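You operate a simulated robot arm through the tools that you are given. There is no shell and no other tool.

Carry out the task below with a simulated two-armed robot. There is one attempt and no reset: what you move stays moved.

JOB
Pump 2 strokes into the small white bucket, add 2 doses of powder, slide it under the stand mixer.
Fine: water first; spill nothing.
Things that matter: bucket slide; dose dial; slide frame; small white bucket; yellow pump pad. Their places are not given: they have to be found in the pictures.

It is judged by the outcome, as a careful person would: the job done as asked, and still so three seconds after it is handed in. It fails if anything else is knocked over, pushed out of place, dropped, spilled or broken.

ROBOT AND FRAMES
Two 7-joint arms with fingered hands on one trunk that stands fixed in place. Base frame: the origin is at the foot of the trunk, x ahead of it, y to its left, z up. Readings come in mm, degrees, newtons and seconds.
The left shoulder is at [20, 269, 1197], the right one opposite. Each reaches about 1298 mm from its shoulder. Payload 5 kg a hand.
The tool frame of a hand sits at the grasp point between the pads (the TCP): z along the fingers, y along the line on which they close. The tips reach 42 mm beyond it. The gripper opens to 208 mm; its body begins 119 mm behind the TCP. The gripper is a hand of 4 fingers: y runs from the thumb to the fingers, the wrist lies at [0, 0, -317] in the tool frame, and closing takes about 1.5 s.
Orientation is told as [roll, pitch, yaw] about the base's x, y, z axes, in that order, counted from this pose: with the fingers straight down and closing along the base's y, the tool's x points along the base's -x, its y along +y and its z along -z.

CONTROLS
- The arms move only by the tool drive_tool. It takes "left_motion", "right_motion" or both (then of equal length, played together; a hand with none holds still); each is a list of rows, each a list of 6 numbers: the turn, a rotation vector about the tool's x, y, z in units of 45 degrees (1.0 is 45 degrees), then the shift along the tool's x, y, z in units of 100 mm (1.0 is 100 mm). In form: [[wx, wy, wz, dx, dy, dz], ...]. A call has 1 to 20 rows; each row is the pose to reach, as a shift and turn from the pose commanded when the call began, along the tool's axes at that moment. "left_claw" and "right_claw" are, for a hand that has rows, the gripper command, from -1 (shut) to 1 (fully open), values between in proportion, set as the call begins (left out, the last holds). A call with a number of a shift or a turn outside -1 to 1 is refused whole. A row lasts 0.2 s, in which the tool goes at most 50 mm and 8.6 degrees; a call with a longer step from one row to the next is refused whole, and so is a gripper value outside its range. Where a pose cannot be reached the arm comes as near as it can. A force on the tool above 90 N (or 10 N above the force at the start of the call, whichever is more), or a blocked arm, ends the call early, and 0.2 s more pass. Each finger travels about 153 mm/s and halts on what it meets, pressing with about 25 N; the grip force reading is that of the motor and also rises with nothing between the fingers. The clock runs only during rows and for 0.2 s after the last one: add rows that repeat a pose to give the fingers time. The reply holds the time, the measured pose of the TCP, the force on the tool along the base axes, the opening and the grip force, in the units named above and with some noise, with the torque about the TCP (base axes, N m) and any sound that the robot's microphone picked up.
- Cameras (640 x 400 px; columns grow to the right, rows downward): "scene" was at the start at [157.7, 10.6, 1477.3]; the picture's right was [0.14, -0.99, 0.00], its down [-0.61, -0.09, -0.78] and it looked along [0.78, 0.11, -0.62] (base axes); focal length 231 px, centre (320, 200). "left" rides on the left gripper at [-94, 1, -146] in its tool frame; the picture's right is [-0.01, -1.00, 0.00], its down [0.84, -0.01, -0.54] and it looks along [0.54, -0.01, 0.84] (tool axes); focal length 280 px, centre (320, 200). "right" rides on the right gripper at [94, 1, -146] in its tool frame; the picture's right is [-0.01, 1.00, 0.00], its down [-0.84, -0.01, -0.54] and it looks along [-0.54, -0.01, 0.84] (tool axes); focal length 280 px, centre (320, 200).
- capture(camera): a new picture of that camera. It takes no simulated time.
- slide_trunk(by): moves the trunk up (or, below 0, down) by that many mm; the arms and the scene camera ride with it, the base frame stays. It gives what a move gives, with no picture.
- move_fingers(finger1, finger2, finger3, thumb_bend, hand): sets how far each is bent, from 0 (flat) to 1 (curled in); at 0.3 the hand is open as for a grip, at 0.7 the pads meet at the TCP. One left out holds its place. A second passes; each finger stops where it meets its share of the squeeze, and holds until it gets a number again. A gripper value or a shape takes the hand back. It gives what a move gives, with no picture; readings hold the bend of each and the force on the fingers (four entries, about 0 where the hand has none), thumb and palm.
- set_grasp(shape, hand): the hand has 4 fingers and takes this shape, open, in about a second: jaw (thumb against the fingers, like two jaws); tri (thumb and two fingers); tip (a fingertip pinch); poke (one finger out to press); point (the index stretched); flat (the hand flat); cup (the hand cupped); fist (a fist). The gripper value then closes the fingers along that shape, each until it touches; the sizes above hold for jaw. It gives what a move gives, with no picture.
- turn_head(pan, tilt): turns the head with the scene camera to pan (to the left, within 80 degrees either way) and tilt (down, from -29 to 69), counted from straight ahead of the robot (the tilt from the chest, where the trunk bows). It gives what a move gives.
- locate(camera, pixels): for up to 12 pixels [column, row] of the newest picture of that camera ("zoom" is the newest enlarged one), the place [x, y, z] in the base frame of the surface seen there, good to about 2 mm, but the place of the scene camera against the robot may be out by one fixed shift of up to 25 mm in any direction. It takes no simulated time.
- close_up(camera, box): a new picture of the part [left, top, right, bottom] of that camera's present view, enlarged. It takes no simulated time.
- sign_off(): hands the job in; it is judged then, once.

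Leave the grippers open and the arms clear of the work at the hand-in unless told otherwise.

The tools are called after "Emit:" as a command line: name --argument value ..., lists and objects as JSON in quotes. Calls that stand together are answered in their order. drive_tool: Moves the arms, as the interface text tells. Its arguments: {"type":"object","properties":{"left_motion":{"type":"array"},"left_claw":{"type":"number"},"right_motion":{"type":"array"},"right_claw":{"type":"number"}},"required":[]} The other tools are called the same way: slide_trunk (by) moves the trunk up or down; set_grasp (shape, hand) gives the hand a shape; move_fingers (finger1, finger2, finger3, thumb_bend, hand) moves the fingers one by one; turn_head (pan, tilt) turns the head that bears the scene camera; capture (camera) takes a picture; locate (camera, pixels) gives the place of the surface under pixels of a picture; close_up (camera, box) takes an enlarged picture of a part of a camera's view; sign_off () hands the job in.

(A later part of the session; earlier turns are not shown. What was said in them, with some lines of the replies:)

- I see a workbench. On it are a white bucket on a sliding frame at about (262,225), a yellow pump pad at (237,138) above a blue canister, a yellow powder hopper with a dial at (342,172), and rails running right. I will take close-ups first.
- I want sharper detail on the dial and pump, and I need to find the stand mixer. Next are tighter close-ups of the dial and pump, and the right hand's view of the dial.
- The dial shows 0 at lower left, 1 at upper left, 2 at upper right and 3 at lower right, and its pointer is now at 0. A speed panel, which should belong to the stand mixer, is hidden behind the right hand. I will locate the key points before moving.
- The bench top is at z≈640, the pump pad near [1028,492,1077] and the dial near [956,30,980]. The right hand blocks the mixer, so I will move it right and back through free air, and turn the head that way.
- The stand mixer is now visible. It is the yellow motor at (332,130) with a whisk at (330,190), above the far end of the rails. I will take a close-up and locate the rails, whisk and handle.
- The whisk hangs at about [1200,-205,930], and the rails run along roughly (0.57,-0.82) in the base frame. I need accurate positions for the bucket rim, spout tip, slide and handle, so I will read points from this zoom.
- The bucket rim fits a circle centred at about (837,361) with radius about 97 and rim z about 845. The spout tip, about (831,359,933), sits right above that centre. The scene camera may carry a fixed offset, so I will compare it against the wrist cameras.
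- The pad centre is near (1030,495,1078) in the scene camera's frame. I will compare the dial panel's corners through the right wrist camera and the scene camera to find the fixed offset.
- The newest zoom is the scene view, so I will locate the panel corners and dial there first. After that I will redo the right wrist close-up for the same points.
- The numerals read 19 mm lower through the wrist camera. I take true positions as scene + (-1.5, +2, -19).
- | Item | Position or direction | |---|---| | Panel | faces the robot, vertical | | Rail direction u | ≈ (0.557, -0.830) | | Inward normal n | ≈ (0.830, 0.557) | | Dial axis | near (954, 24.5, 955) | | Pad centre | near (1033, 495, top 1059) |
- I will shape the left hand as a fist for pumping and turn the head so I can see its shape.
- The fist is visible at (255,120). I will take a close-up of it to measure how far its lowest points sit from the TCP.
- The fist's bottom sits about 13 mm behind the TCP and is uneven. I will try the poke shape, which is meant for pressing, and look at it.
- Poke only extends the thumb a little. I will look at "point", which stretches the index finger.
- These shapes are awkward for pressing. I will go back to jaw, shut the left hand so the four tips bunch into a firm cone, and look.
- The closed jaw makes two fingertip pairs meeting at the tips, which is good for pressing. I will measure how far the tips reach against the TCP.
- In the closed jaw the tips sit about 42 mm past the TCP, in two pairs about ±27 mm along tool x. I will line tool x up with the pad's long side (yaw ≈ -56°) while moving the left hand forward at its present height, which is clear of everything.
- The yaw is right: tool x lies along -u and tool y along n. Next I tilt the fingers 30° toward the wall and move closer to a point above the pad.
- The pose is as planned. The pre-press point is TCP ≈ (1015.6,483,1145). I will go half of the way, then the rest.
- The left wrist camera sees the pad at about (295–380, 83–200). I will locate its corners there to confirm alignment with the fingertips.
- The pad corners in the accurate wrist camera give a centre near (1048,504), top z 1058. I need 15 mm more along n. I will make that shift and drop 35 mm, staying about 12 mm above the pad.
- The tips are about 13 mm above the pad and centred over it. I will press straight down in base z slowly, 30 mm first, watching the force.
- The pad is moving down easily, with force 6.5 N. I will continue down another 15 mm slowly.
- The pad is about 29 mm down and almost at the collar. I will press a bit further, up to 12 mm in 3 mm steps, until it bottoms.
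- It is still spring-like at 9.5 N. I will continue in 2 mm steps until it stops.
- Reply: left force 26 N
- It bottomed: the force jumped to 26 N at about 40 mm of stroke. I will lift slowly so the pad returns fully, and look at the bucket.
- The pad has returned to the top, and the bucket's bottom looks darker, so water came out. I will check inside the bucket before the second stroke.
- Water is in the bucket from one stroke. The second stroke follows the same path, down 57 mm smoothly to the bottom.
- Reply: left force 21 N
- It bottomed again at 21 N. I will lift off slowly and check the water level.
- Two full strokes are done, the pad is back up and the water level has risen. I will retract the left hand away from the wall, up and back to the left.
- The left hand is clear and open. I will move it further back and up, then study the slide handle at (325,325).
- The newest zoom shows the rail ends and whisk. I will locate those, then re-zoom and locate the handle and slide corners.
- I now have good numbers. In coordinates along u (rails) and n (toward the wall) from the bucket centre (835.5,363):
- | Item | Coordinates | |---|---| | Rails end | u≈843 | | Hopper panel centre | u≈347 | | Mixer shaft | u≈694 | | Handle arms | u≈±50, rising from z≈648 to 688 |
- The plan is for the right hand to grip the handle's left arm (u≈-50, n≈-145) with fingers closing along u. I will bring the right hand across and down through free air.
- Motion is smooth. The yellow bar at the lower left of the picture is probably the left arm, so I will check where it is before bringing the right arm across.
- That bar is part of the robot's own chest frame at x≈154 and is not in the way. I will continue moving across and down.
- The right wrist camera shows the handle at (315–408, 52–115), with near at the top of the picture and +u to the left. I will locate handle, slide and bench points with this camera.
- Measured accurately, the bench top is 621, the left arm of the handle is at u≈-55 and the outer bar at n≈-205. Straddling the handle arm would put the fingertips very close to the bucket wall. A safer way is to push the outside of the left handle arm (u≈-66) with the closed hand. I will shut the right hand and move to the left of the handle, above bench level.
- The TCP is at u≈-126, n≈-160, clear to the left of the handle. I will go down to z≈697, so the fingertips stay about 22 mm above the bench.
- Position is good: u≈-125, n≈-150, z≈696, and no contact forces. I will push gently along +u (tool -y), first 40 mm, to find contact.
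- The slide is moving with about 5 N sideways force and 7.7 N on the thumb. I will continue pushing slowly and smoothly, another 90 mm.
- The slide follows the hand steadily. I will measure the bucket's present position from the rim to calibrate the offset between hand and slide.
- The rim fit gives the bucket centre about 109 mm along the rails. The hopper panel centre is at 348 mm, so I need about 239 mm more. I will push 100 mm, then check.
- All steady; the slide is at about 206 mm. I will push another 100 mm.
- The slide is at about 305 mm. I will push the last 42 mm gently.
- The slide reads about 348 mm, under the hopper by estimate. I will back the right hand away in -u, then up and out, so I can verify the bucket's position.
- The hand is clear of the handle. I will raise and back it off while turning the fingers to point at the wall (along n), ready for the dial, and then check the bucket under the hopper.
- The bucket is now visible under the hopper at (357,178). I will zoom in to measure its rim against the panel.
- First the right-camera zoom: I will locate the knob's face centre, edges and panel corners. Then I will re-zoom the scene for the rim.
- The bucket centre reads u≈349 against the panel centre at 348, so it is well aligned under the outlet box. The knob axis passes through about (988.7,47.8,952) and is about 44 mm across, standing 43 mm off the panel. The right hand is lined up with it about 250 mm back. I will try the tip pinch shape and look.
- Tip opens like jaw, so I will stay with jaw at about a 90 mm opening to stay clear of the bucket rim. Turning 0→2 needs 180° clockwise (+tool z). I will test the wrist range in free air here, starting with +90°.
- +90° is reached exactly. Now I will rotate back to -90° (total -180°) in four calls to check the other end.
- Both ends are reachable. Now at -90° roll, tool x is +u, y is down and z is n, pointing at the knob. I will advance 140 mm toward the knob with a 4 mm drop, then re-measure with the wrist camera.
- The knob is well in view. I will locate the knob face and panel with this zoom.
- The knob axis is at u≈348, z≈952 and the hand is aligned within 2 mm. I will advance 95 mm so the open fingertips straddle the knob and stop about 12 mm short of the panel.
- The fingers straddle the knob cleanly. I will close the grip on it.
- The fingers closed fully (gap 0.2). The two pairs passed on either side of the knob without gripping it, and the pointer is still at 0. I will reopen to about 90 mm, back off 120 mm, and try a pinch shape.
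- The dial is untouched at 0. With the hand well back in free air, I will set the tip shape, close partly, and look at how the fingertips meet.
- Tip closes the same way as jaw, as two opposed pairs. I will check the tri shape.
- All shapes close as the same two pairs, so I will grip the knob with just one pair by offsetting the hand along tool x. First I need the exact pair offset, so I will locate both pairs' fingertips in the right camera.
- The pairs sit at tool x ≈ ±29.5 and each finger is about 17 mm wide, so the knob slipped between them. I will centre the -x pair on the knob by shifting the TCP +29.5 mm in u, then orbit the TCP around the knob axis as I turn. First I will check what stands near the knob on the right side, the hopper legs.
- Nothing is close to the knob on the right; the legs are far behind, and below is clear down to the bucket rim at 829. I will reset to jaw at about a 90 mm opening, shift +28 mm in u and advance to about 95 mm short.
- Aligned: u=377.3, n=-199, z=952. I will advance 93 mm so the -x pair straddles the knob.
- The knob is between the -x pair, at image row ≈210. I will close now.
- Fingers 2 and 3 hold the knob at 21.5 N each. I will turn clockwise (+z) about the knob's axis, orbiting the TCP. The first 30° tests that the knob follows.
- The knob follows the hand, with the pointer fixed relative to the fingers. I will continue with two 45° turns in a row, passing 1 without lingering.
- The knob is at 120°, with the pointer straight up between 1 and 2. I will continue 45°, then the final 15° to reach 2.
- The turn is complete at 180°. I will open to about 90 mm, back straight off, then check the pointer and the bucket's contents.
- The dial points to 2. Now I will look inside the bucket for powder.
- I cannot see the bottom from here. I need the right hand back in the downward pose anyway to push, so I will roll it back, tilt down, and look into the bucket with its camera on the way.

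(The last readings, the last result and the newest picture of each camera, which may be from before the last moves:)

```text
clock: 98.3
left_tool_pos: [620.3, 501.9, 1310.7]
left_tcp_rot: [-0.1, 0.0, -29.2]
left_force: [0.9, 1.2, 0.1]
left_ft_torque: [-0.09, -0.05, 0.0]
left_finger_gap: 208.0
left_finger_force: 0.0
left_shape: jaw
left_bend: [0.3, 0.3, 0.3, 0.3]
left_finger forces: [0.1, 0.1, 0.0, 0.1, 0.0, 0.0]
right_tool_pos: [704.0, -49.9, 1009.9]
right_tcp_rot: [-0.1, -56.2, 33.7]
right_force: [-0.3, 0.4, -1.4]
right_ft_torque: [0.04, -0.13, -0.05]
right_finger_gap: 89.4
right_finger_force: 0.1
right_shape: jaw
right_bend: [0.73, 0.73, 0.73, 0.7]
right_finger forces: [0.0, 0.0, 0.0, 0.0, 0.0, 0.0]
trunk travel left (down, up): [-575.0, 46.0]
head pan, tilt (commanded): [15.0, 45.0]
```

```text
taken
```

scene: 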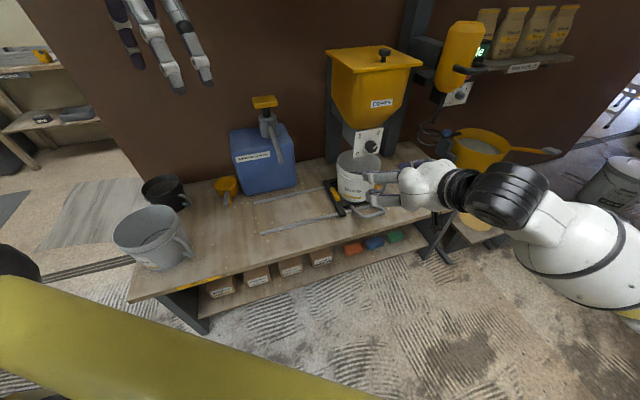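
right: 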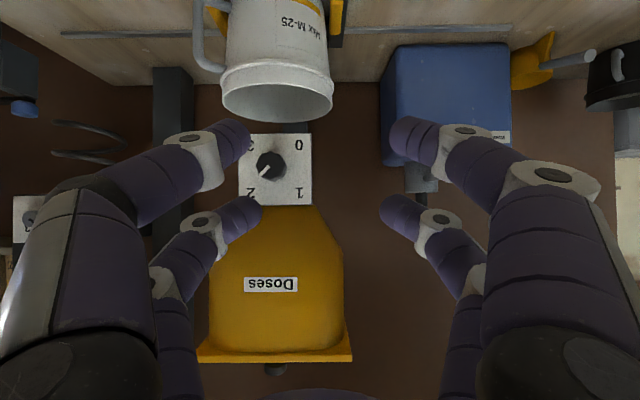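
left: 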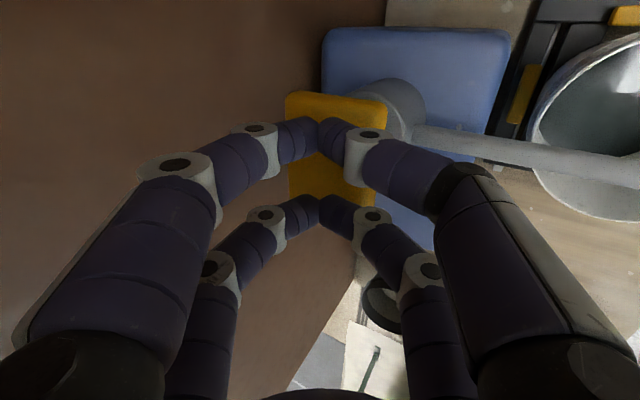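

I need a higher vantage. I will tilt the hand further down and raise it in front of the hopper, staying 170 mm clear of it, to look into the bucket.

Emit:
drive_tool --right_motion '[[0, 0.173, 0, -0.24, -0.15, 0.05], [0, 0.347, 0, -0.48, -0.3, 0.1], [0, 0.52, 0, -0.73, -0.45, 0.15], [0, 0.694, 0, -0.97, -0.6, 0.19]]'

Emit:
capture --camera "right"

```text
clock: 99.3
left_tool_pos: [621.9, 502.2, 1309.6]
left_tcp_rot: [-0.2, 0.1, -29.1]
left_force: [-0.4, 0.3, -0.7]
left_ft_torque: [-0.03, -0.01, -0.02]
left_finger_gap: 207.8
left_finger_force: 0.1
left_shape: jaw
left_bend: [0.3, 0.3, 0.3, 0.3]
left_finger forces: [0.0, 0.0, 0.0, 0.0, 0.0, 0.0]
right_tool_pos: [796.3, -62.1, 1080.6]
right_tcp_rot: [0.0, -25.0, 33.6]
right_force: [0.3, 0.6, -0.6]
right_ft_torque: [0.03, 0.0, 0.02]
right_finger_gap: 89.7
right_finger_force: 0.1
right_shape: jaw
right_bend: [0.73, 0.73, 0.73, 0.7]
right_finger forces: [0.0, 0.1, 0.1, 0.0, 0.0, 0.0]
trunk travel left (down, up): [-575.0, 46.0]
head pan, tilt (commanded): [15.0, 45.0]
```

```text
taken
```

right: 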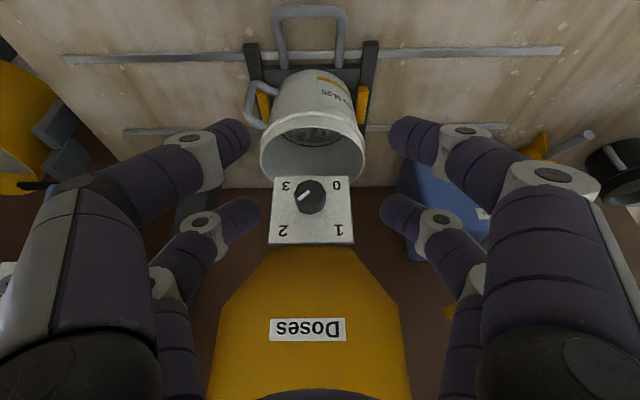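

Emit:
close_up --camera "right" --box '[255, 60, 375, 180]'

```text
3.33 times, centred on (315, 120) of right
```

zoom: 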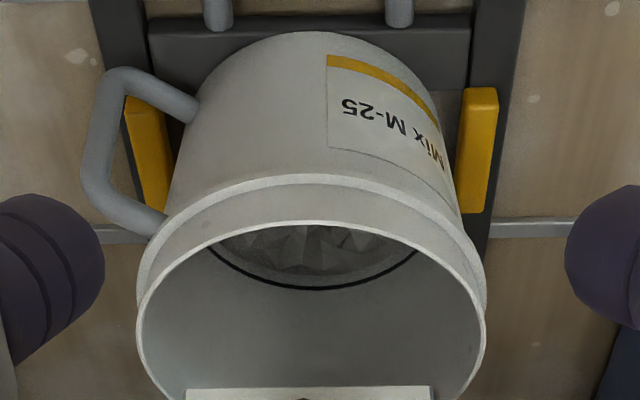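

There is a faceted grey powder heap inside on top of the water, and nothing spilled around the bucket. Now the last leg: I will close the right hand and move it left of the handle again (u≈215), descending in steps.

Emit:
drive_tool --right_motion '[[0, 0, 0, 0.1, 0.25, 0.2], [0, 0, 0, 0.19, 0.5, 0.41], [0, 0, 0, 0.28, 0.75, 0.61], [0, 0, 0, 0.38, 1.0, 0.815], [0, 0, 0, 0.38, 1.0, 0.815], [0, 0, 0, 0.38, 1.0, 0.815]]' --right_claw -1

Emit:
drive_tool --right_motion '[[0, 0, 0, 0, 0.05, 0.25], [0, 0, 0, 0.01, 0.1, 0.5], [0, 0, 0, 0.015, 0.17, 0.75], [0, 0, 0, 0.018, 0.17, 0.984]]'

Emit:
drive_tool --right_motion '[[0, 0, 0, -0.01, 0, 0.25], [0, 0, 0, -0.02, 0, 0.5], [0, 0, 0, -0.03, 0, 0.75], [0, 0, 0, -0.036, 0, 0.987]]'

Emit:
capture --camera "right"

Emit:
capture --camera "scene"

```text
clock: 100.7
left_tool_pos: [620.4, 501.4, 1309.9]
left_tcp_rot: [-0.1, -0.1, -29.1]
left_force: [0.4, 0.4, -0.3]
left_ft_torque: [0.0, -0.04, 0.01]
left_finger_gap: 208.1
left_finger_force: 0.1
left_shape: jaw
left_bend: [0.3, 0.3, 0.3, 0.3]
left_finger forces: [0.1, 0.0, 0.1, 0.0, 0.0, 0.1]
right_tool_pos: [741.6, 21.0, 993.0]
right_tcp_rot: [0.1, -25.0, 33.6]
right_force: [0.5, -0.1, 0.0]
right_ft_torque: [0.02, -0.02, 0.01]
right_finger_gap: 0.2
right_finger_force: 24.7
right_shape: jaw
right_bend: [0.7, 0.7, 0.7, 0.7]
right_finger forces: [0.0, 0.0, 0.2, 0.1, 0.0, 0.1]
trunk travel left (down, up): [-575.0, 46.0]
head pan, tilt (commanded): [15.0, 45.0]
```

```text
clock: 101.7
left_tool_pos: [620.7, 500.7, 1309.7]
left_tcp_rot: [0.0, 0.0, -29.2]
left_force: [0.1, 0.1, -1.0]
left_ft_torque: [0.04, 0.04, 0.01]
left_finger_gap: 207.9
left_finger_force: 0.1
left_shape: jaw
left_bend: [0.3, 0.3, 0.3, 0.3]
left_finger forces: [0.0, 0.0, 0.0, 0.0, 0.0, 0.1]
right_tool_pos: [764.6, 56.2, 901.1]
right_tcp_rot: [-0.1, -25.1, 33.7]
right_force: [0.5, -0.6, 0.3]
right_ft_torque: [0.06, 0.06, -0.01]
right_finger_gap: 0.1
right_finger_force: 25.0
right_shape: jaw
right_bend: [0.7, 0.7, 0.7, 0.7]
right_finger forces: [0.0, 0.0, 0.0, 0.0, 0.1, 0.0]
trunk travel left (down, up): [-575.0, 46.0]
head pan, tilt (commanded): [15.0, 45.0]
```

```text
clock: 102.7
left_tool_pos: [620.8, 500.8, 1310.2]
left_tcp_rot: [-0.1, -0.1, -29.1]
left_force: [0.6, -0.5, -1.2]
left_ft_torque: [-0.02, 0.03, -0.01]
left_finger_gap: 208.0
left_finger_force: 0.0
left_shape: jaw
left_bend: [0.3, 0.3, 0.3, 0.3]
left_finger forces: [0.0, 0.1, 0.1, 0.0, 0.0, 0.0]
right_tool_pos: [802.1, 82.2, 813.3]
right_tcp_rot: [0.0, -25.0, 33.5]
right_force: [-0.7, -0.9, 1.1]
right_ft_torque: [0.0, 0.1, 0.01]
right_finger_gap: 0.0
right_finger_force: 24.9
right_shape: jaw
right_bend: [0.7, 0.7, 0.7, 0.7]
right_finger forces: [0.1, 0.0, 0.0, 0.0, 0.0, 0.0]
trunk travel left (down, up): [-575.0, 46.0]
head pan, tilt (commanded): [15.0, 45.0]
```

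```text
taken
```

right: 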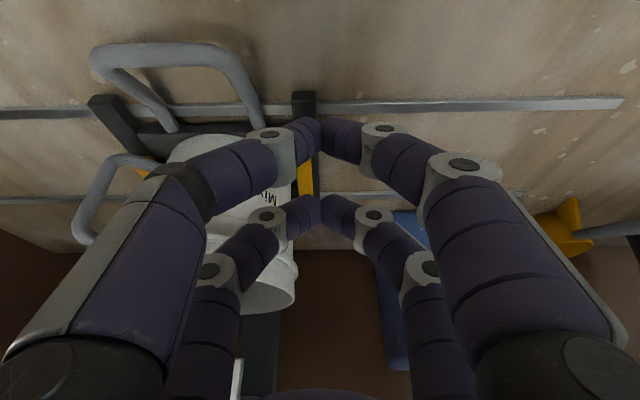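

```text
taken
```

scene: 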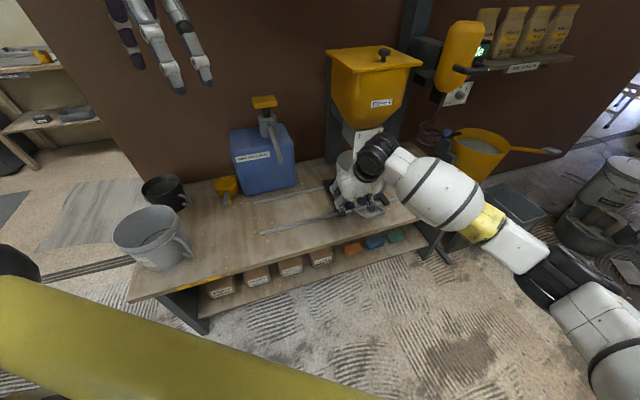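

The TCP is at u≈215, n≈-183, z≈813, about 31 mm to the left of contact with the handle. I will descend to z≈697 in two steps.

Emit:
drive_tool --right_motion '[[0, 0, 0, 0.03, 0, 0.2], [0, 0, 0, 0.06, 0, 0.4], [0, 0, 0, 0.096, 0, 0.595]]'

Emit:
drive_tool --right_motion '[[0, 0, 0, 0.03, 0, 0.2], [0, 0, 0, 0.06, 0, 0.4], [0, 0, 0, 0.096, 0, 0.595], [0, 0, 0, 0.096, 0, 0.595]]'

Emit:
capture --camera "right"

```text
clock: 103.5
left_tool_pos: [620.3, 501.6, 1310.2]
left_tcp_rot: [-0.1, 0.0, -29.1]
left_force: [0.2, 0.3, -0.6]
left_ft_torque: [0.02, 0.03, -0.02]
left_finger_gap: 207.8
left_finger_force: 0.1
left_shape: jaw
left_bend: [0.3, 0.3, 0.3, 0.3]
left_finger forces: [0.1, 0.0, 0.1, 0.0, 0.0, 0.0]
right_tool_pos: [817.0, 91.7, 754.4]
right_tcp_rot: [0.1, -25.2, 33.6]
right_force: [0.4, 1.1, 0.1]
right_ft_torque: [0.01, 0.09, 0.04]
right_finger_gap: 0.0
right_finger_force: 24.4
right_shape: jaw
right_bend: [0.7, 0.7, 0.7, 0.7]
right_finger forces: [0.0, 0.0, 0.0, 0.0, 0.1, 0.1]
trunk travel left (down, up): [-575.0, 46.0]
head pan, tilt (commanded): [15.0, 45.0]
```

```text
clock: 104.5
left_tool_pos: [620.5, 501.3, 1310.4]
left_tcp_rot: [-0.1, 0.0, -29.1]
left_force: [0.8, 0.6, 0.9]
left_ft_torque: [0.02, -0.02, 0.03]
left_finger_gap: 208.0
left_finger_force: 0.1
left_shape: jaw
left_bend: [0.3, 0.3, 0.3, 0.3]
left_finger forces: [0.0, 0.0, 0.1, 0.1, 0.0, 0.0]
right_tool_pos: [829.4, 99.0, 699.1]
right_tcp_rot: [0.0, -25.1, 33.6]
right_force: [-0.7, 0.3, -0.4]
right_ft_torque: [0.0, 0.0, 0.01]
right_finger_gap: 0.0
right_finger_force: 24.9
right_shape: jaw
right_bend: [0.7, 0.7, 0.7, 0.7]
right_finger forces: [0.0, 0.1, 0.0, 0.0, 0.0, 0.0]
trunk travel left (down, up): [-575.0, 46.0]
head pan, tilt (commanded): [15.0, 45.0]
```

```text
taken
```

right: 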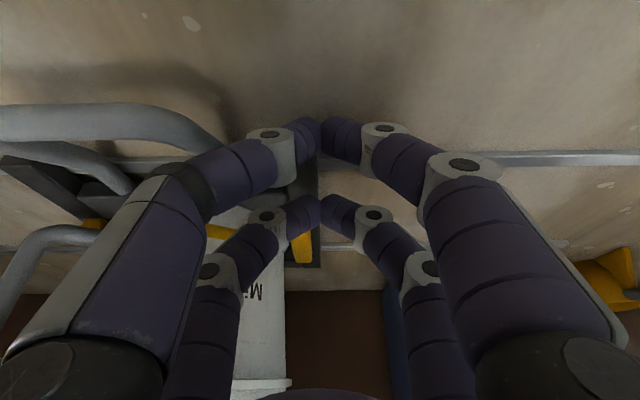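

The hand is in place (u≈216, z≈699). I will push along +u, 100 mm: the first 30 mm free, then gentle contact.

Emit:
drive_tool --right_motion '[[0, 0, 0, 0, -0.08, 0], [0, 0, 0, 0, -0.16, 0], [0, 0, 0, 0, -0.22, 0], [0, 0, 0, 0, -0.26, 0], [0, 0, 0, 0, -0.29, 0], [0, 0, 0, 0, -0.32, 0], [0, 0, 0, 0, -0.36, 0], [0, 0, 0, 0, -0.42, 0], [0, 0, 0, 0, -0.49, 0], [0, 0, 0, 0, -0.57, 0], [0, 0, 0, 0, -0.65, 0], [0, 0, 0, 0, -0.73, 0], [0, 0, 0, 0, -0.81, 0], [0, 0, 0, 0, -0.89, 0], [0, 0, 0, 0, -0.95, 0], [0, 0, 0, 0, -0.99, 0]]'

Emit:
capture --camera "right"

Emit:
capture --camera "scene"

```text
clock: 107.9
left_tool_pos: [620.9, 501.2, 1310.5]
left_tcp_rot: [-0.1, 0.0, -29.1]
left_force: [-1.1, 0.5, 0.5]
left_ft_torque: [0.05, -0.01, -0.02]
left_finger_gap: 208.1
left_finger_force: 0.0
left_shape: jaw
left_bend: [0.3, 0.3, 0.3, 0.3]
left_finger forces: [0.0, 0.0, 0.0, 0.1, 0.0, 0.1]
right_tool_pos: [885.6, 17.5, 698.7]
right_tcp_rot: [0.0, -25.0, 33.6]
right_force: [-1.4, 0.3, 0.6]
right_ft_torque: [0.0, 0.04, -0.06]
right_finger_gap: 0.0
right_finger_force: 24.4
right_shape: jaw
right_bend: [0.7, 0.7, 0.7, 0.7]
right_finger forces: [0.0, 0.0, 0.1, 0.1, 1.0, 0.1]
trunk travel left (down, up): [-575.0, 46.0]
head pan, tilt (commanded): [15.0, 45.0]
```

```text
taken
```

right: 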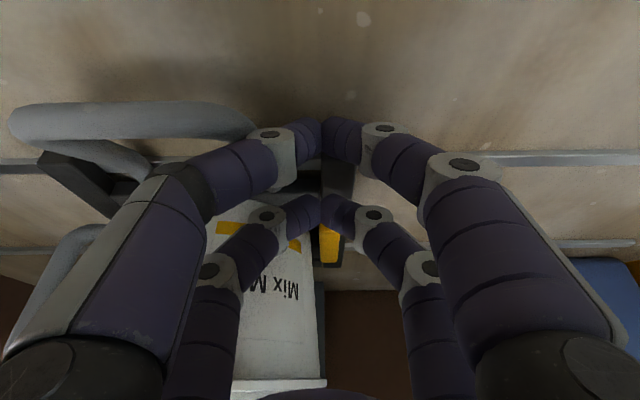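

```text
taken
```

scene: 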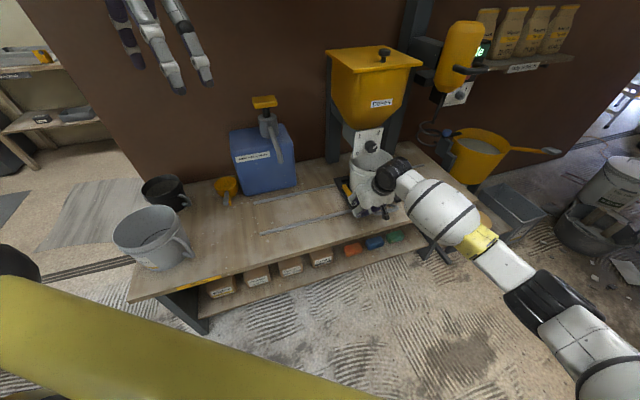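

The slide is moving again and is now at about 418 mm. I will push another 99 mm.

Emit:
drive_tool --right_motion '[[0, 0, 0, 0, -0.03, 0], [0, 0, 0, 0, -0.08, 0], [0, 0, 0, 0, -0.16, 0], [0, 0, 0, 0, -0.24, 0], [0, 0, 0, 0, -0.32, 0], [0, 0, 0, 0, -0.4, 0], [0, 0, 0, 0, -0.48, 0], [0, 0, 0, 0, -0.56, 0], [0, 0, 0, 0, -0.64, 0], [0, 0, 0, 0, -0.72, 0], [0, 0, 0, 0, -0.8, 0], [0, 0, 0, 0, -0.88, 0], [0, 0, 0, 0, -0.95, 0], [0, 0, 0, 0, -0.99, 0]]'

Emit:
turn_head --pan -5 --tilt 35

Emit:
capture --camera "scene"

Emit:
close_up --camera "scene" --box '[250, 120, 390, 260]'

```text
clock: 110.9
left_tool_pos: [619.4, 500.3, 1309.8]
left_tcp_rot: [-0.1, 0.0, -29.1]
left_force: [0.1, 0.1, 0.7]
left_ft_torque: [-0.01, 0.0, 0.01]
left_finger_gap: 207.8
left_finger_force: 0.0
left_shape: jaw
left_bend: [0.3, 0.3, 0.3, 0.3]
left_finger forces: [0.1, 0.0, 0.0, 0.1, 0.0, 0.1]
right_tool_pos: [940.7, -64.6, 698.1]
right_tcp_rot: [0.1, -25.1, 33.6]
right_force: [0.4, 0.9, 2.2]
right_ft_torque: [-0.07, 0.01, -0.01]
right_finger_gap: 0.0
right_finger_force: 24.9
right_shape: jaw
right_bend: [0.7, 0.7, 0.7, 0.7]
right_finger forces: [0.0, 0.0, 0.0, 0.0, 1.8, 0.0]
trunk travel left (down, up): [-575.0, 46.0]
head pan, tilt (commanded): [15.0, 45.0]
```

```text
clock: 111.7
left_tool_pos: [622.4, 501.6, 1311.2]
left_tcp_rot: [-0.1, 0.0, -29.0]
left_force: [-0.2, 0.2, 0.3]
left_ft_torque: [0.03, 0.02, 0.03]
left_finger_gap: 208.2
left_finger_force: 0.1
left_shape: jaw
left_bend: [0.3, 0.3, 0.3, 0.3]
left_finger forces: [0.1, 0.0, 0.0, 0.0, 0.1, 0.1]
right_tool_pos: [940.4, -65.7, 698.7]
right_tcp_rot: [0.0, -25.0, 33.5]
right_force: [1.4, 0.4, 1.4]
right_ft_torque: [-0.09, -0.02, -0.03]
right_finger_gap: 0.0
right_finger_force: 24.9
right_shape: jaw
right_bend: [0.7, 0.7, 0.7, 0.7]
right_finger forces: [0.0, 0.0, 0.0, 0.1, 2.0, 0.1]
trunk travel left (down, up): [-575.0, 46.0]
head pan, tilt (commanded): [-5.0, 35.0]
```

```text
taken
```

scene: 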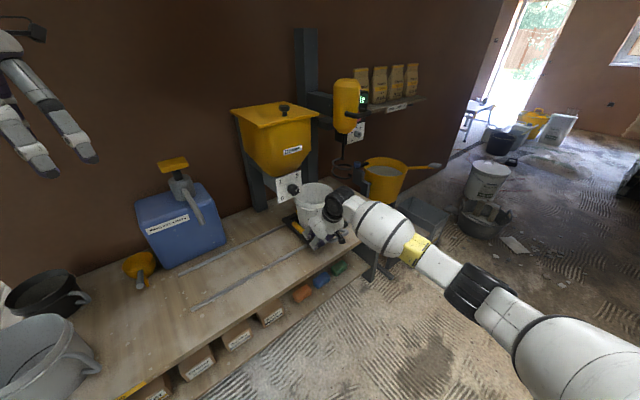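

```text
2.86 times, centred on (320, 190) of scene
```

zoom: 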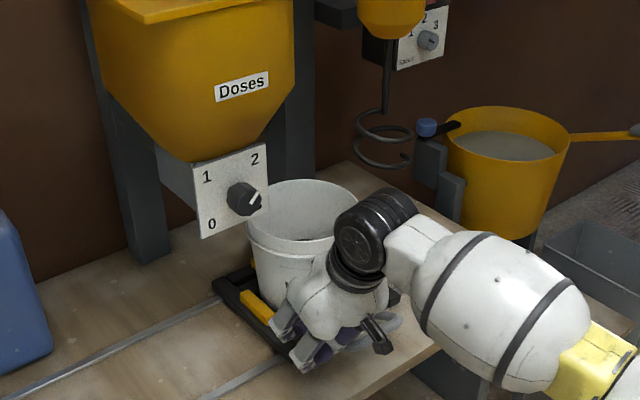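

The bucket is at about 517 mm, moving toward the mixer. I will locate the whisk shaft, the lowest coil and the rim from this view.

Emit:
locate --camera "zoom" --pixels '[[388, 70], [387, 95], [357, 145], [409, 160], [385, 166], [370, 162], [359, 120], [410, 128], [400, 155], [300, 180], [250, 215], [340, 187]]'

Emit:
close_up --camera "scene" --box '[315, 130, 375, 185]'

```text
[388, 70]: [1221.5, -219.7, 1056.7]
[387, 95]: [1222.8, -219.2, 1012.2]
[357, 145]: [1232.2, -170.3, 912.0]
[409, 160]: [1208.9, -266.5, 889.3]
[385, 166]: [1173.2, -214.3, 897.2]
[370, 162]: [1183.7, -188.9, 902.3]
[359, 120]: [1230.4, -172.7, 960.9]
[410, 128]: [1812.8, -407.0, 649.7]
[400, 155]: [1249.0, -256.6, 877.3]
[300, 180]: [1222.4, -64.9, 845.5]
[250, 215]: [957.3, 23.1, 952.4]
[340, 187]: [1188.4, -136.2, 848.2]
```

```text
7.27 times, centred on (345, 158) of scene
```

zoom: 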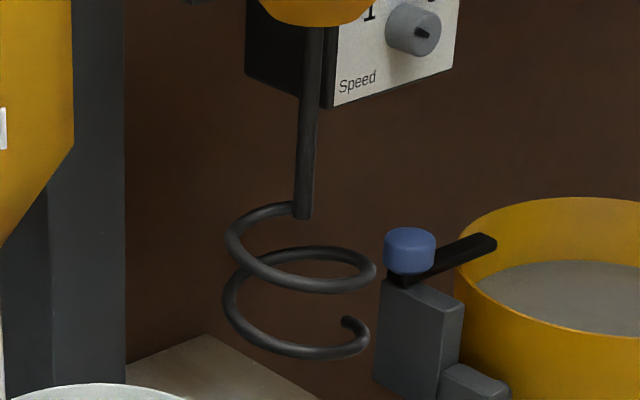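

The shaft is at u≈699. I need to be sure the whisk's lowest point clears the rim (scene z≈848), so I will check the lowest coil points in this zoom.

Emit:
locate --camera "zoom" --pixels '[[300, 351], [325, 354], [350, 350], [364, 338], [365, 327], [350, 320], [260, 335], [230, 300], [305, 120], [303, 210], [260, 205], [372, 270]]'

```text
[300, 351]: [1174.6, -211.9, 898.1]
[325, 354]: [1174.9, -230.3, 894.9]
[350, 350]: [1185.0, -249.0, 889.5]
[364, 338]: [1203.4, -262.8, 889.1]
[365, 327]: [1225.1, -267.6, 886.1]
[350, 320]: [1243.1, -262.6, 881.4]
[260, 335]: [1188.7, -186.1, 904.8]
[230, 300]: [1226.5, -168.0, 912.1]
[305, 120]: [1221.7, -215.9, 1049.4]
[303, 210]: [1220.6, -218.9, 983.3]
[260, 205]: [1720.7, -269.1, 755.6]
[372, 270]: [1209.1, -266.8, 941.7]
```

The whisk axis is at u≈697, n≈3, and its lowest point is about 28 mm above the rim, so the bucket will clear. About 180 mm remain, so I will push 99 mm now.

Emit:
drive_tool --right_motion '[[0, 0, 0, 0, -0.03, 0], [0, 0, 0, 0, -0.08, 0], [0, 0, 0, 0, -0.16, 0], [0, 0, 0, 0, -0.24, 0], [0, 0, 0, 0, -0.32, 0], [0, 0, 0, 0, -0.4, 0], [0, 0, 0, 0, -0.48, 0], [0, 0, 0, 0, -0.56, 0], [0, 0, 0, 0, -0.64, 0], [0, 0, 0, 0, -0.72, 0], [0, 0, 0, 0, -0.8, 0], [0, 0, 0, 0, -0.88, 0], [0, 0, 0, 0, -0.95, 0], [0, 0, 0, 0, -0.99, 0]]'

Emit:
close_up --camera "scene" --box '[280, 120, 400, 250]'

Emit:
capture --camera "right"

```text
clock: 114.7
left_tool_pos: [621.5, 500.5, 1310.3]
left_tcp_rot: [-0.1, -0.1, -29.0]
left_force: [0.0, 0.3, 0.7]
left_ft_torque: [-0.01, 0.02, 0.01]
left_finger_gap: 208.0
left_finger_force: 0.0
left_shape: jaw
left_bend: [0.3, 0.3, 0.3, 0.3]
left_finger forces: [0.0, 0.1, 0.0, 0.1, 0.0, 0.0]
right_tool_pos: [995.0, -147.4, 697.5]
right_tcp_rot: [0.1, -25.1, 33.5]
right_force: [-0.5, 0.0, 1.1]
right_ft_torque: [-0.04, 0.03, -0.01]
right_finger_gap: 0.0
right_finger_force: 25.2
right_shape: jaw
right_bend: [0.7, 0.7, 0.7, 0.7]
right_finger forces: [0.0, 0.1, 0.0, 0.1, 0.6, 0.0]
trunk travel left (down, up): [-575.0, 46.0]
head pan, tilt (commanded): [-5.0, 35.0]
```

```text
3.08 times, centred on (340, 185) of scene
```

zoom: 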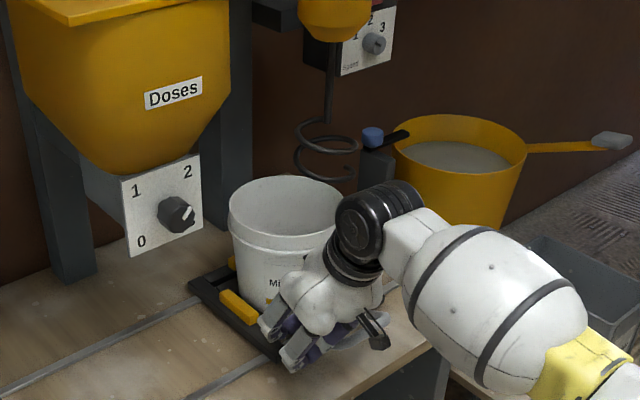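

```text
taken
```

right: 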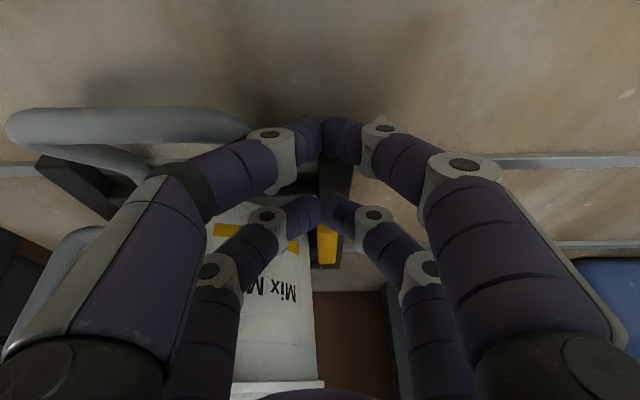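

The bucket should be at about 616 mm. I will verify it with rim points before the last push.

Emit:
locate --camera "zoom" --pixels '[[230, 210], [240, 194], [257, 183], [285, 177], [310, 180], [330, 188], [341, 201], [232, 220], [245, 231], [265, 240], [285, 243], [320, 235]]'

```text
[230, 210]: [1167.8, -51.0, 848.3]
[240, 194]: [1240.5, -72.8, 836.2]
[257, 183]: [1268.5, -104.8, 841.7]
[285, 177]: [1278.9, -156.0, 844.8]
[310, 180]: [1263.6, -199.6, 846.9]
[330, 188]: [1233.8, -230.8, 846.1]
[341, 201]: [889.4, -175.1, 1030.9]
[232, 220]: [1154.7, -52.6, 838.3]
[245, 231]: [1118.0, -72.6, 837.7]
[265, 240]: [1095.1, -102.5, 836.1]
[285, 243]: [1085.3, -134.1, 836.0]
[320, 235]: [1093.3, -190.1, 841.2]
```

The rim centre is (1182.5,-147.5) and the whisk axis (1225,-218) in the same frame, so 82 mm remain along the rails. I will push that gently.

Emit:
drive_tool --right_motion '[[0, 0, 0, 0, -0.03, 0], [0, 0, 0, 0, -0.08, 0], [0, 0, 0, 0, -0.15, 0], [0, 0, 0, 0, -0.22, 0], [0, 0, 0, 0, -0.29, 0], [0, 0, 0, 0, -0.36, 0], [0, 0, 0, 0, -0.43, 0], [0, 0, 0, 0, -0.5, 0], [0, 0, 0, 0, -0.57, 0], [0, 0, 0, 0, -0.64, 0], [0, 0, 0, 0, -0.71, 0], [0, 0, 0, 0, -0.77, 0], [0, 0, 0, 0, -0.81, 0], [0, 0, 0, 0, -0.82, 0], [0, 0, 0, 0, -0.82, 0]]'

Emit:
close_up --camera "scene" --box '[290, 110, 410, 240]'

Emit:
capture --camera "right"

```text
clock: 117.9
left_tool_pos: [621.2, 502.0, 1310.9]
left_tcp_rot: [-0.1, 0.1, -29.1]
left_force: [-0.5, -0.3, 0.0]
left_ft_torque: [0.01, 0.0, -0.01]
left_finger_gap: 208.0
left_finger_force: 0.0
left_shape: jaw
left_bend: [0.3, 0.3, 0.3, 0.3]
left_finger forces: [0.0, 0.0, 0.0, 0.0, 0.1, 0.0]
right_tool_pos: [1038.7, -215.9, 697.3]
right_tcp_rot: [0.0, -25.0, 33.5]
right_force: [0.0, -0.7, 0.2]
right_ft_torque: [-0.04, 0.02, 0.04]
right_finger_gap: 0.0
right_finger_force: 25.2
right_shape: jaw
right_bend: [0.7, 0.7, 0.7, 0.7]
right_finger forces: [0.0, 0.0, 0.0, 0.0, 0.0, 0.0]
trunk travel left (down, up): [-575.0, 46.0]
head pan, tilt (commanded): [-5.0, 35.0]
```

```text
3.08 times, centred on (350, 175) of scene
```

zoom: 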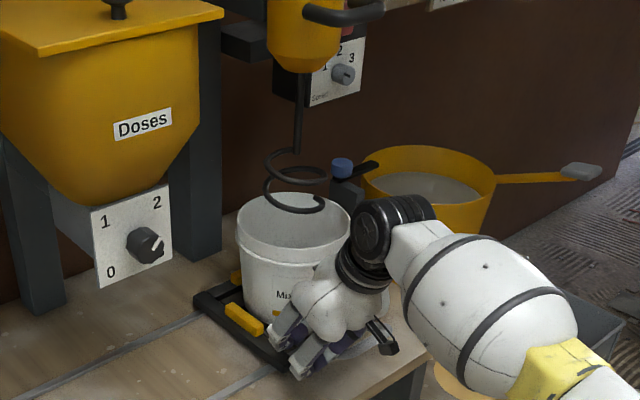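

```text
taken
```

right: 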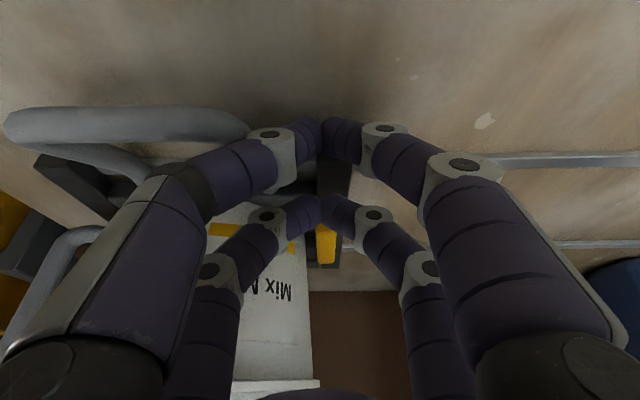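

The bucket is beneath the whisk. I will measure the rim against the whisk now.

Emit:
locate --camera "zoom" --pixels '[[238, 228], [245, 213], [256, 202], [330, 196], [344, 205], [350, 218], [240, 238], [255, 249], [275, 256], [295, 258], [325, 210], [268, 190]]'

```text
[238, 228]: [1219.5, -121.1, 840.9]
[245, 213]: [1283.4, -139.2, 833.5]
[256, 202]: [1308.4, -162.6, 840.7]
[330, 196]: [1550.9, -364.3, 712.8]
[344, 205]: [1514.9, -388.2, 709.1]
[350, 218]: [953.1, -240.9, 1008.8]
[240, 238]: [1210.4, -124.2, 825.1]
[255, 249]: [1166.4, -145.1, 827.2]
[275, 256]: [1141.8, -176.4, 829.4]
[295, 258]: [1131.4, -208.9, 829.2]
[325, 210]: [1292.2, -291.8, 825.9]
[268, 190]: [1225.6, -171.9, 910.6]
```

The rim centre (1228,-219) is within 3 mm of the whisk axis (1225,-218). I will back the right hand away from the handle in -u, then up and toward the robot.

Emit:
drive_tool --right_motion '[[0, 0, 0, 0, 0.1, 0], [0, 0, 0, 0, 0.3, 0], [0, 0, 0, 0, 0.35, -0.25], [0, 0, 0, 0, 0.35, -0.5], [0, 0, 0, 0, 0.35, -0.75], [0, 0, 0, -0.02, 0.35, -0.98]]'

Emit:
drive_tool --right_motion '[[0, 0, 0, 0.2, 0, -0.25], [0, 0, 0, 0.4, 0, -0.5], [0, 0, 0, 0.6, 0, -0.75], [0, 0, 0, 0.8, 0, -1.0]]'

Emit:
capture --camera "scene"

Emit:
capture --camera "right"

```text
clock: 119.3
left_tool_pos: [619.9, 502.1, 1309.6]
left_tcp_rot: [-0.1, 0.1, -29.1]
left_force: [-1.2, -0.2, 0.3]
left_ft_torque: [-0.02, -0.08, 0.0]
left_finger_gap: 207.6
left_finger_force: 0.1
left_shape: jaw
left_bend: [0.3, 0.3, 0.3, 0.3]
left_finger forces: [0.0, 0.0, 0.0, 0.0, 0.1, 0.1]
right_tool_pos: [987.2, -209.2, 789.3]
right_tcp_rot: [0.1, -25.0, 33.6]
right_force: [-0.4, -0.1, -1.2]
right_ft_torque: [0.0, -0.06, -0.05]
right_finger_gap: 0.0
right_finger_force: 24.5
right_shape: jaw
right_bend: [0.7, 0.7, 0.7, 0.7]
right_finger forces: [0.0, 0.0, 0.0, 0.0, 0.0, 0.0]
trunk travel left (down, up): [-575.0, 46.0]
head pan, tilt (commanded): [-5.0, 35.0]
```

```text
clock: 120.3
left_tool_pos: [620.2, 501.6, 1312.7]
left_tcp_rot: [-0.1, 0.0, -29.1]
left_force: [-0.4, -0.7, 0.2]
left_ft_torque: [0.01, -0.07, 0.0]
left_finger_gap: 207.9
left_finger_force: 0.2
left_shape: jaw
left_bend: [0.3, 0.3, 0.3, 0.3]
left_finger forces: [0.0, 0.0, 0.1, 0.0, 0.0, 0.1]
right_tool_pos: [890.8, -271.9, 844.4]
right_tcp_rot: [0.0, -25.0, 33.6]
right_force: [0.0, 0.8, 0.5]
right_ft_torque: [-0.06, -0.03, -0.04]
right_finger_gap: 0.0
right_finger_force: 25.1
right_shape: jaw
right_bend: [0.7, 0.7, 0.7, 0.7]
right_finger forces: [0.0, 0.1, 0.1, 0.0, 0.0, 0.1]
trunk travel left (down, up): [-575.0, 46.0]
head pan, tilt (commanded): [-5.0, 35.0]
```

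```text
taken
```

scene: 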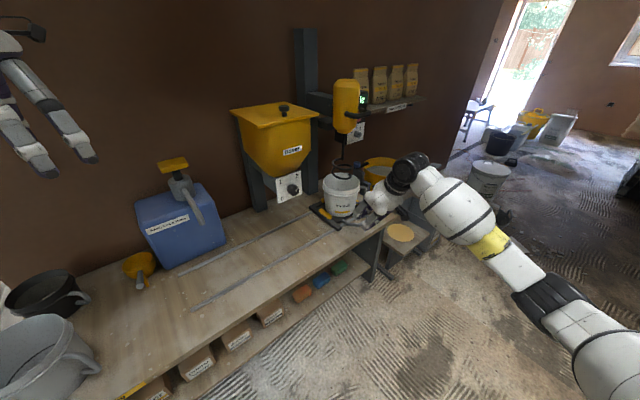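

```text
taken
```

right: 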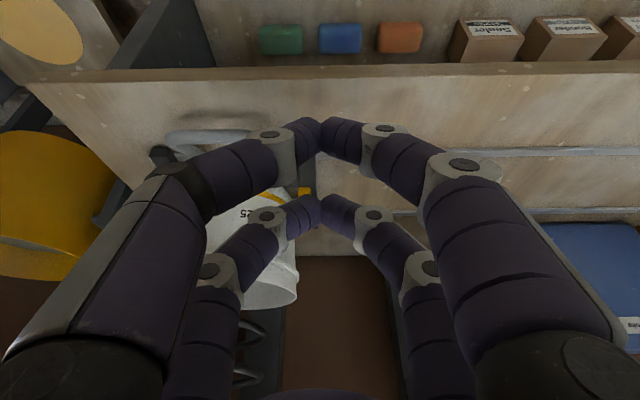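

The hand is clear. I will continue retracting back and up in steps, opening the gripper at the end.

Emit:
drive_tool --right_motion '[[0, 0, 0, 0.08, 0, -0.23], [0, 0, 0, 0.17, 0, -0.46], [0, 0, 0, 0.25, 0, -0.7], [0, 0, 0, 0.338, 0, -0.93]]'

Emit:
drive_tool --right_motion '[[0, 0, 0, 0.08, 0, -0.23], [0, 0, 0, 0.17, 0, -0.46], [0, 0, 0, 0.25, 0, -0.7], [0, 0, 0, 0.338, 0, -0.93]]'

Emit:
drive_tool --right_motion '[[0, 0, 0, 0.08, 0, -0.23], [0, 0, 0, 0.17, 0, -0.46], [0, 0, 0, 0.25, 0, -0.7], [0, 0, 0, 0.338, 0, -0.93], [0, 0, 0, 0.338, 0, -0.93], [0, 0, 0, 0.338, 0, -0.93]]' --right_claw 1

Emit:
drive_tool --right_motion '[[0, 0, 0, 0.25, 0, -0.15], [0, 0, 0, 0.5, 0, -0.3], [0, 0, 0, 0.75, 0, -0.45], [0, 0, 0, 1.0, 0, -0.6]]'

Emit:
capture --camera "scene"

Emit:
close_up --camera "scene" --box '[270, 100, 420, 250]'

```text
clock: 121.3
left_tool_pos: [621.5, 501.2, 1311.1]
left_tcp_rot: [-0.1, 0.1, -29.1]
left_force: [-1.1, 0.5, 0.5]
left_ft_torque: [-0.02, -0.08, 0.02]
left_finger_gap: 208.0
left_finger_force: 0.0
left_shape: jaw
left_bend: [0.3, 0.3, 0.3, 0.3]
left_finger forces: [0.0, 0.0, 0.1, 0.0, 0.1, 0.0]
right_tool_pos: [834.2, -311.9, 914.5]
right_tcp_rot: [0.0, -25.0, 33.6]
right_force: [-0.9, 1.2, 0.2]
right_ft_torque: [-0.05, -0.05, -0.03]
right_finger_gap: 0.1
right_finger_force: 25.1
right_shape: jaw
right_bend: [0.7, 0.7, 0.7, 0.7]
right_finger forces: [0.1, 0.1, 0.0, 0.1, 0.0, 0.1]
trunk travel left (down, up): [-575.0, 46.0]
head pan, tilt (commanded): [-5.0, 35.0]
```

```text
clock: 122.3
left_tool_pos: [620.8, 502.3, 1310.1]
left_tcp_rot: [0.0, -0.1, -29.0]
left_force: [-0.2, 0.1, 0.0]
left_ft_torque: [-0.01, -0.04, 0.01]
left_finger_gap: 208.0
left_finger_force: 0.1
left_shape: jaw
left_bend: [0.3, 0.3, 0.3, 0.3]
left_finger forces: [0.1, 0.0, 0.0, 0.1, 0.0, 0.0]
right_tool_pos: [776.9, -348.1, 984.3]
right_tcp_rot: [0.1, -24.9, 33.5]
right_force: [-0.1, -0.6, -0.6]
right_ft_torque: [-0.02, -0.02, 0.02]
right_finger_gap: 0.0
right_finger_force: 25.1
right_shape: jaw
right_bend: [0.7, 0.7, 0.7, 0.7]
right_finger forces: [0.1, 0.1, 0.1, 0.0, 0.0, 0.0]
trunk travel left (down, up): [-575.0, 46.0]
head pan, tilt (commanded): [-5.0, 35.0]
```

```text
clock: 123.7
left_tool_pos: [620.4, 502.2, 1309.8]
left_tcp_rot: [-0.2, 0.0, -29.1]
left_force: [-0.3, -0.2, -0.6]
left_ft_torque: [-0.02, 0.01, 0.01]
left_finger_gap: 208.0
left_finger_force: 0.1
left_shape: jaw
left_bend: [0.3, 0.3, 0.3, 0.3]
left_finger forces: [0.1, 0.1, 0.1, 0.1, 0.0, 0.0]
right_tool_pos: [719.1, -388.2, 1053.8]
right_tcp_rot: [-0.1, -25.0, 33.7]
right_force: [-0.5, -0.1, -0.6]
right_ft_torque: [0.0, 0.0, 0.03]
right_finger_gap: 207.9
right_finger_force: 0.1
right_shape: jaw
right_bend: [0.3, 0.3, 0.3, 0.3]
right_finger forces: [0.0, 0.0, 0.0, 0.0, 0.1, 0.1]
trunk travel left (down, up): [-575.0, 46.0]
head pan, tilt (commanded): [-5.0, 35.0]
```

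```text
clock: 124.7
left_tool_pos: [619.5, 501.5, 1311.3]
left_tcp_rot: [-0.1, -0.1, -29.1]
left_force: [-0.2, -0.5, 2.1]
left_ft_torque: [0.02, -0.11, 0.04]
left_finger_gap: 207.7
left_finger_force: 0.1
left_shape: jaw
left_bend: [0.3, 0.3, 0.3, 0.3]
left_finger forces: [0.0, 0.0, 0.0, 0.0, 0.1, 0.1]
right_tool_pos: [620.8, -453.8, 1066.5]
right_tcp_rot: [0.0, -25.1, 33.6]
right_force: [-0.5, 0.8, 0.0]
right_ft_torque: [-0.03, 0.0, 0.01]
right_finger_gap: 208.0
right_finger_force: 0.1
right_shape: jaw
right_bend: [0.3, 0.3, 0.3, 0.3]
right_finger forces: [0.0, 0.0, 0.1, 0.0, 0.0, 0.1]
trunk travel left (down, up): [-575.0, 46.0]
head pan, tilt (commanded): [-5.0, 35.0]
```

```text
taken
```

scene: 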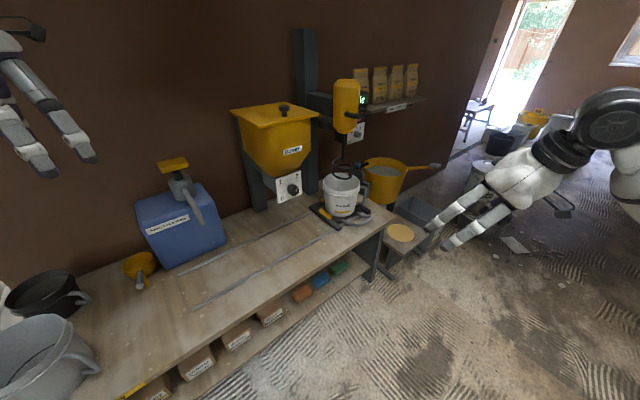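

```text
2.67 times, centred on (345, 175) of scene
```

zoom: 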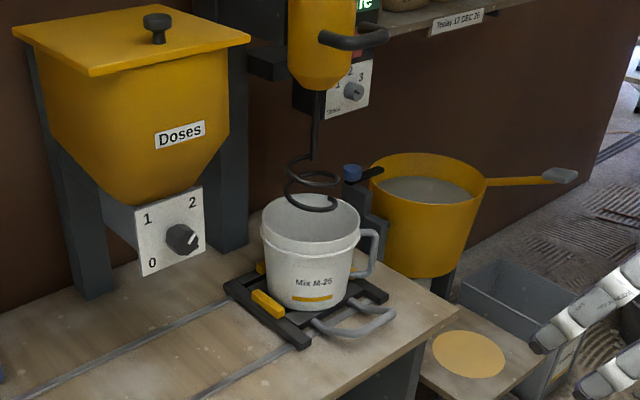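

The bucket sits under the whisk and both hands are clear and open. I will do a last check of the bench for spills and of the bucket's final position.

Emit:
close_up --camera "scene" --box '[120, 140, 340, 320]'

Emit:
close_up --camera "scene" --box '[300, 150, 390, 240]'

Emit:
locate --camera "zoom" --pixels '[[152, 215], [162, 198], [280, 178], [308, 190], [320, 210], [158, 228], [185, 243], [220, 250], [260, 248], [300, 235], [245, 178], [205, 120]]'

```text
2.22 times, centred on (230, 230) of scene
```

zoom: 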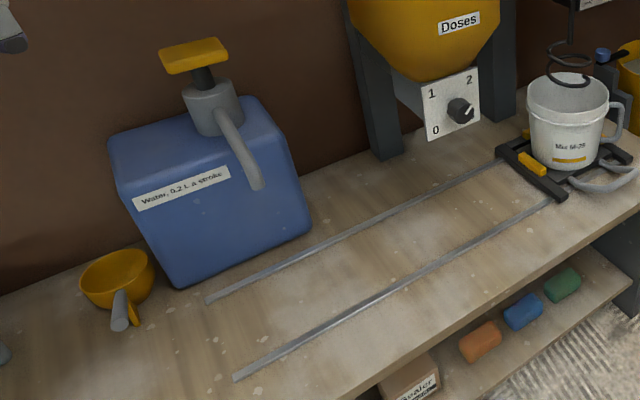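

```text
4.44 times, centred on (345, 195) of scene
```

zoom: 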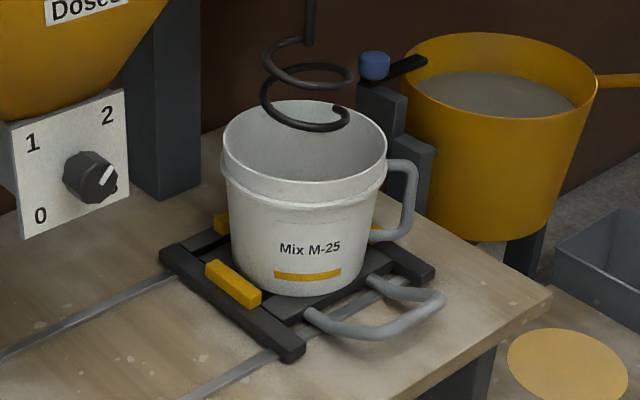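

```text
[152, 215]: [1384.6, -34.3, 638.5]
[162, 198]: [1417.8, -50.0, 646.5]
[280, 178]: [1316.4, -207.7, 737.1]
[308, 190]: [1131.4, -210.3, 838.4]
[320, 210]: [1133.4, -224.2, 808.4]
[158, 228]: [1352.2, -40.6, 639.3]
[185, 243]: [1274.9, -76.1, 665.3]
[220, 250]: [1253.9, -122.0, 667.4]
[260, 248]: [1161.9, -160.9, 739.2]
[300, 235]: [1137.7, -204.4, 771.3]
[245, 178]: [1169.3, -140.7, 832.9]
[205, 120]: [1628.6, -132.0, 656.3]
```

The bench is clean, everything is upright, the dial is at 2, and the bucket is centred under the whisk. I will draw the left hand a little further back so it is well clear before handing in.

Emit:
drive_tool --left_motion '[[0, 0, 0, 0.25, -0.1, 0], [0, 0, 0, 0.5, -0.2, 0], [0, 0, 0, 0.75, -0.3, 0], [0, 0, 0, 1.0, -0.4, 0], [0, 0, 0, 1.0, -0.4, 0]]'

Emit:
capture --camera "scene"

```text
clock: 125.9
left_tool_pos: [515.2, 514.6, 1310.4]
left_tcp_rot: [-0.2, -0.1, -29.2]
left_force: [-0.6, -0.1, 0.1]
left_ft_torque: [0.03, 0.0, 0.01]
left_finger_gap: 207.7
left_finger_force: 0.1
left_shape: jaw
left_bend: [0.3, 0.3, 0.3, 0.3]
left_finger forces: [0.0, 0.1, 0.1, 0.0, 0.0, 0.2]
right_tool_pos: [620.7, -454.3, 1064.3]
right_tcp_rot: [0.0, -25.0, 33.5]
right_force: [0.1, -1.2, -0.2]
right_ft_torque: [0.03, 0.0, 0.05]
right_finger_gap: 207.7
right_finger_force: 0.0
right_shape: jaw
right_bend: [0.3, 0.3, 0.3, 0.3]
right_finger forces: [0.1, 0.1, 0.0, 0.1, 0.1, 0.0]
trunk travel left (down, up): [-575.0, 46.0]
head pan, tilt (commanded): [-5.0, 35.0]
```

```text
taken
```

scene: 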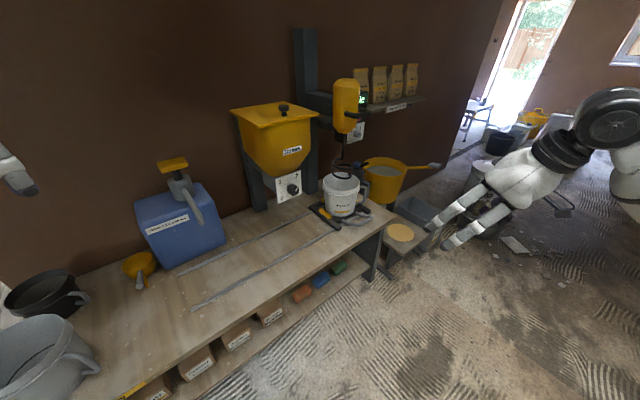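

All steps are done: two full water strokes first, then the dial turned to 2 over the bucket, then the bucket slid under the whisk. Nothing is spilled, both grippers are open and both arms are clear. I am handing in.

Emit:
sign_off

```text
The job is handed in.
```

I finished the job and handed it in; I haven't seen how it was judged.

- **Water:** I gave the pump two full strokes, pressing the pad to the bottom and letting it come all the way back up each time. The water went into the bucket before any powder.
- **Powder:** I slid the bucket under the hopper and turned the dial clockwise from 0 to 2. The wrist camera then showed a heap of powder in the bucket. I could not measure the amount, so two doses rests on the dial setting. I left the dial at 2.
- **Mixer:** I slid the bucket on until its rim was centred within about 3 mm of the whisk axis. The whisk hangs about 28 mm above the rim.

My first grip on the dial missed because the fingers closed on either side of the knob; it stayed at 0, and a second grip turned it. In the last pictures nothing was spilled or knocked over. Both grippers were open and both arms were clear of the bench.
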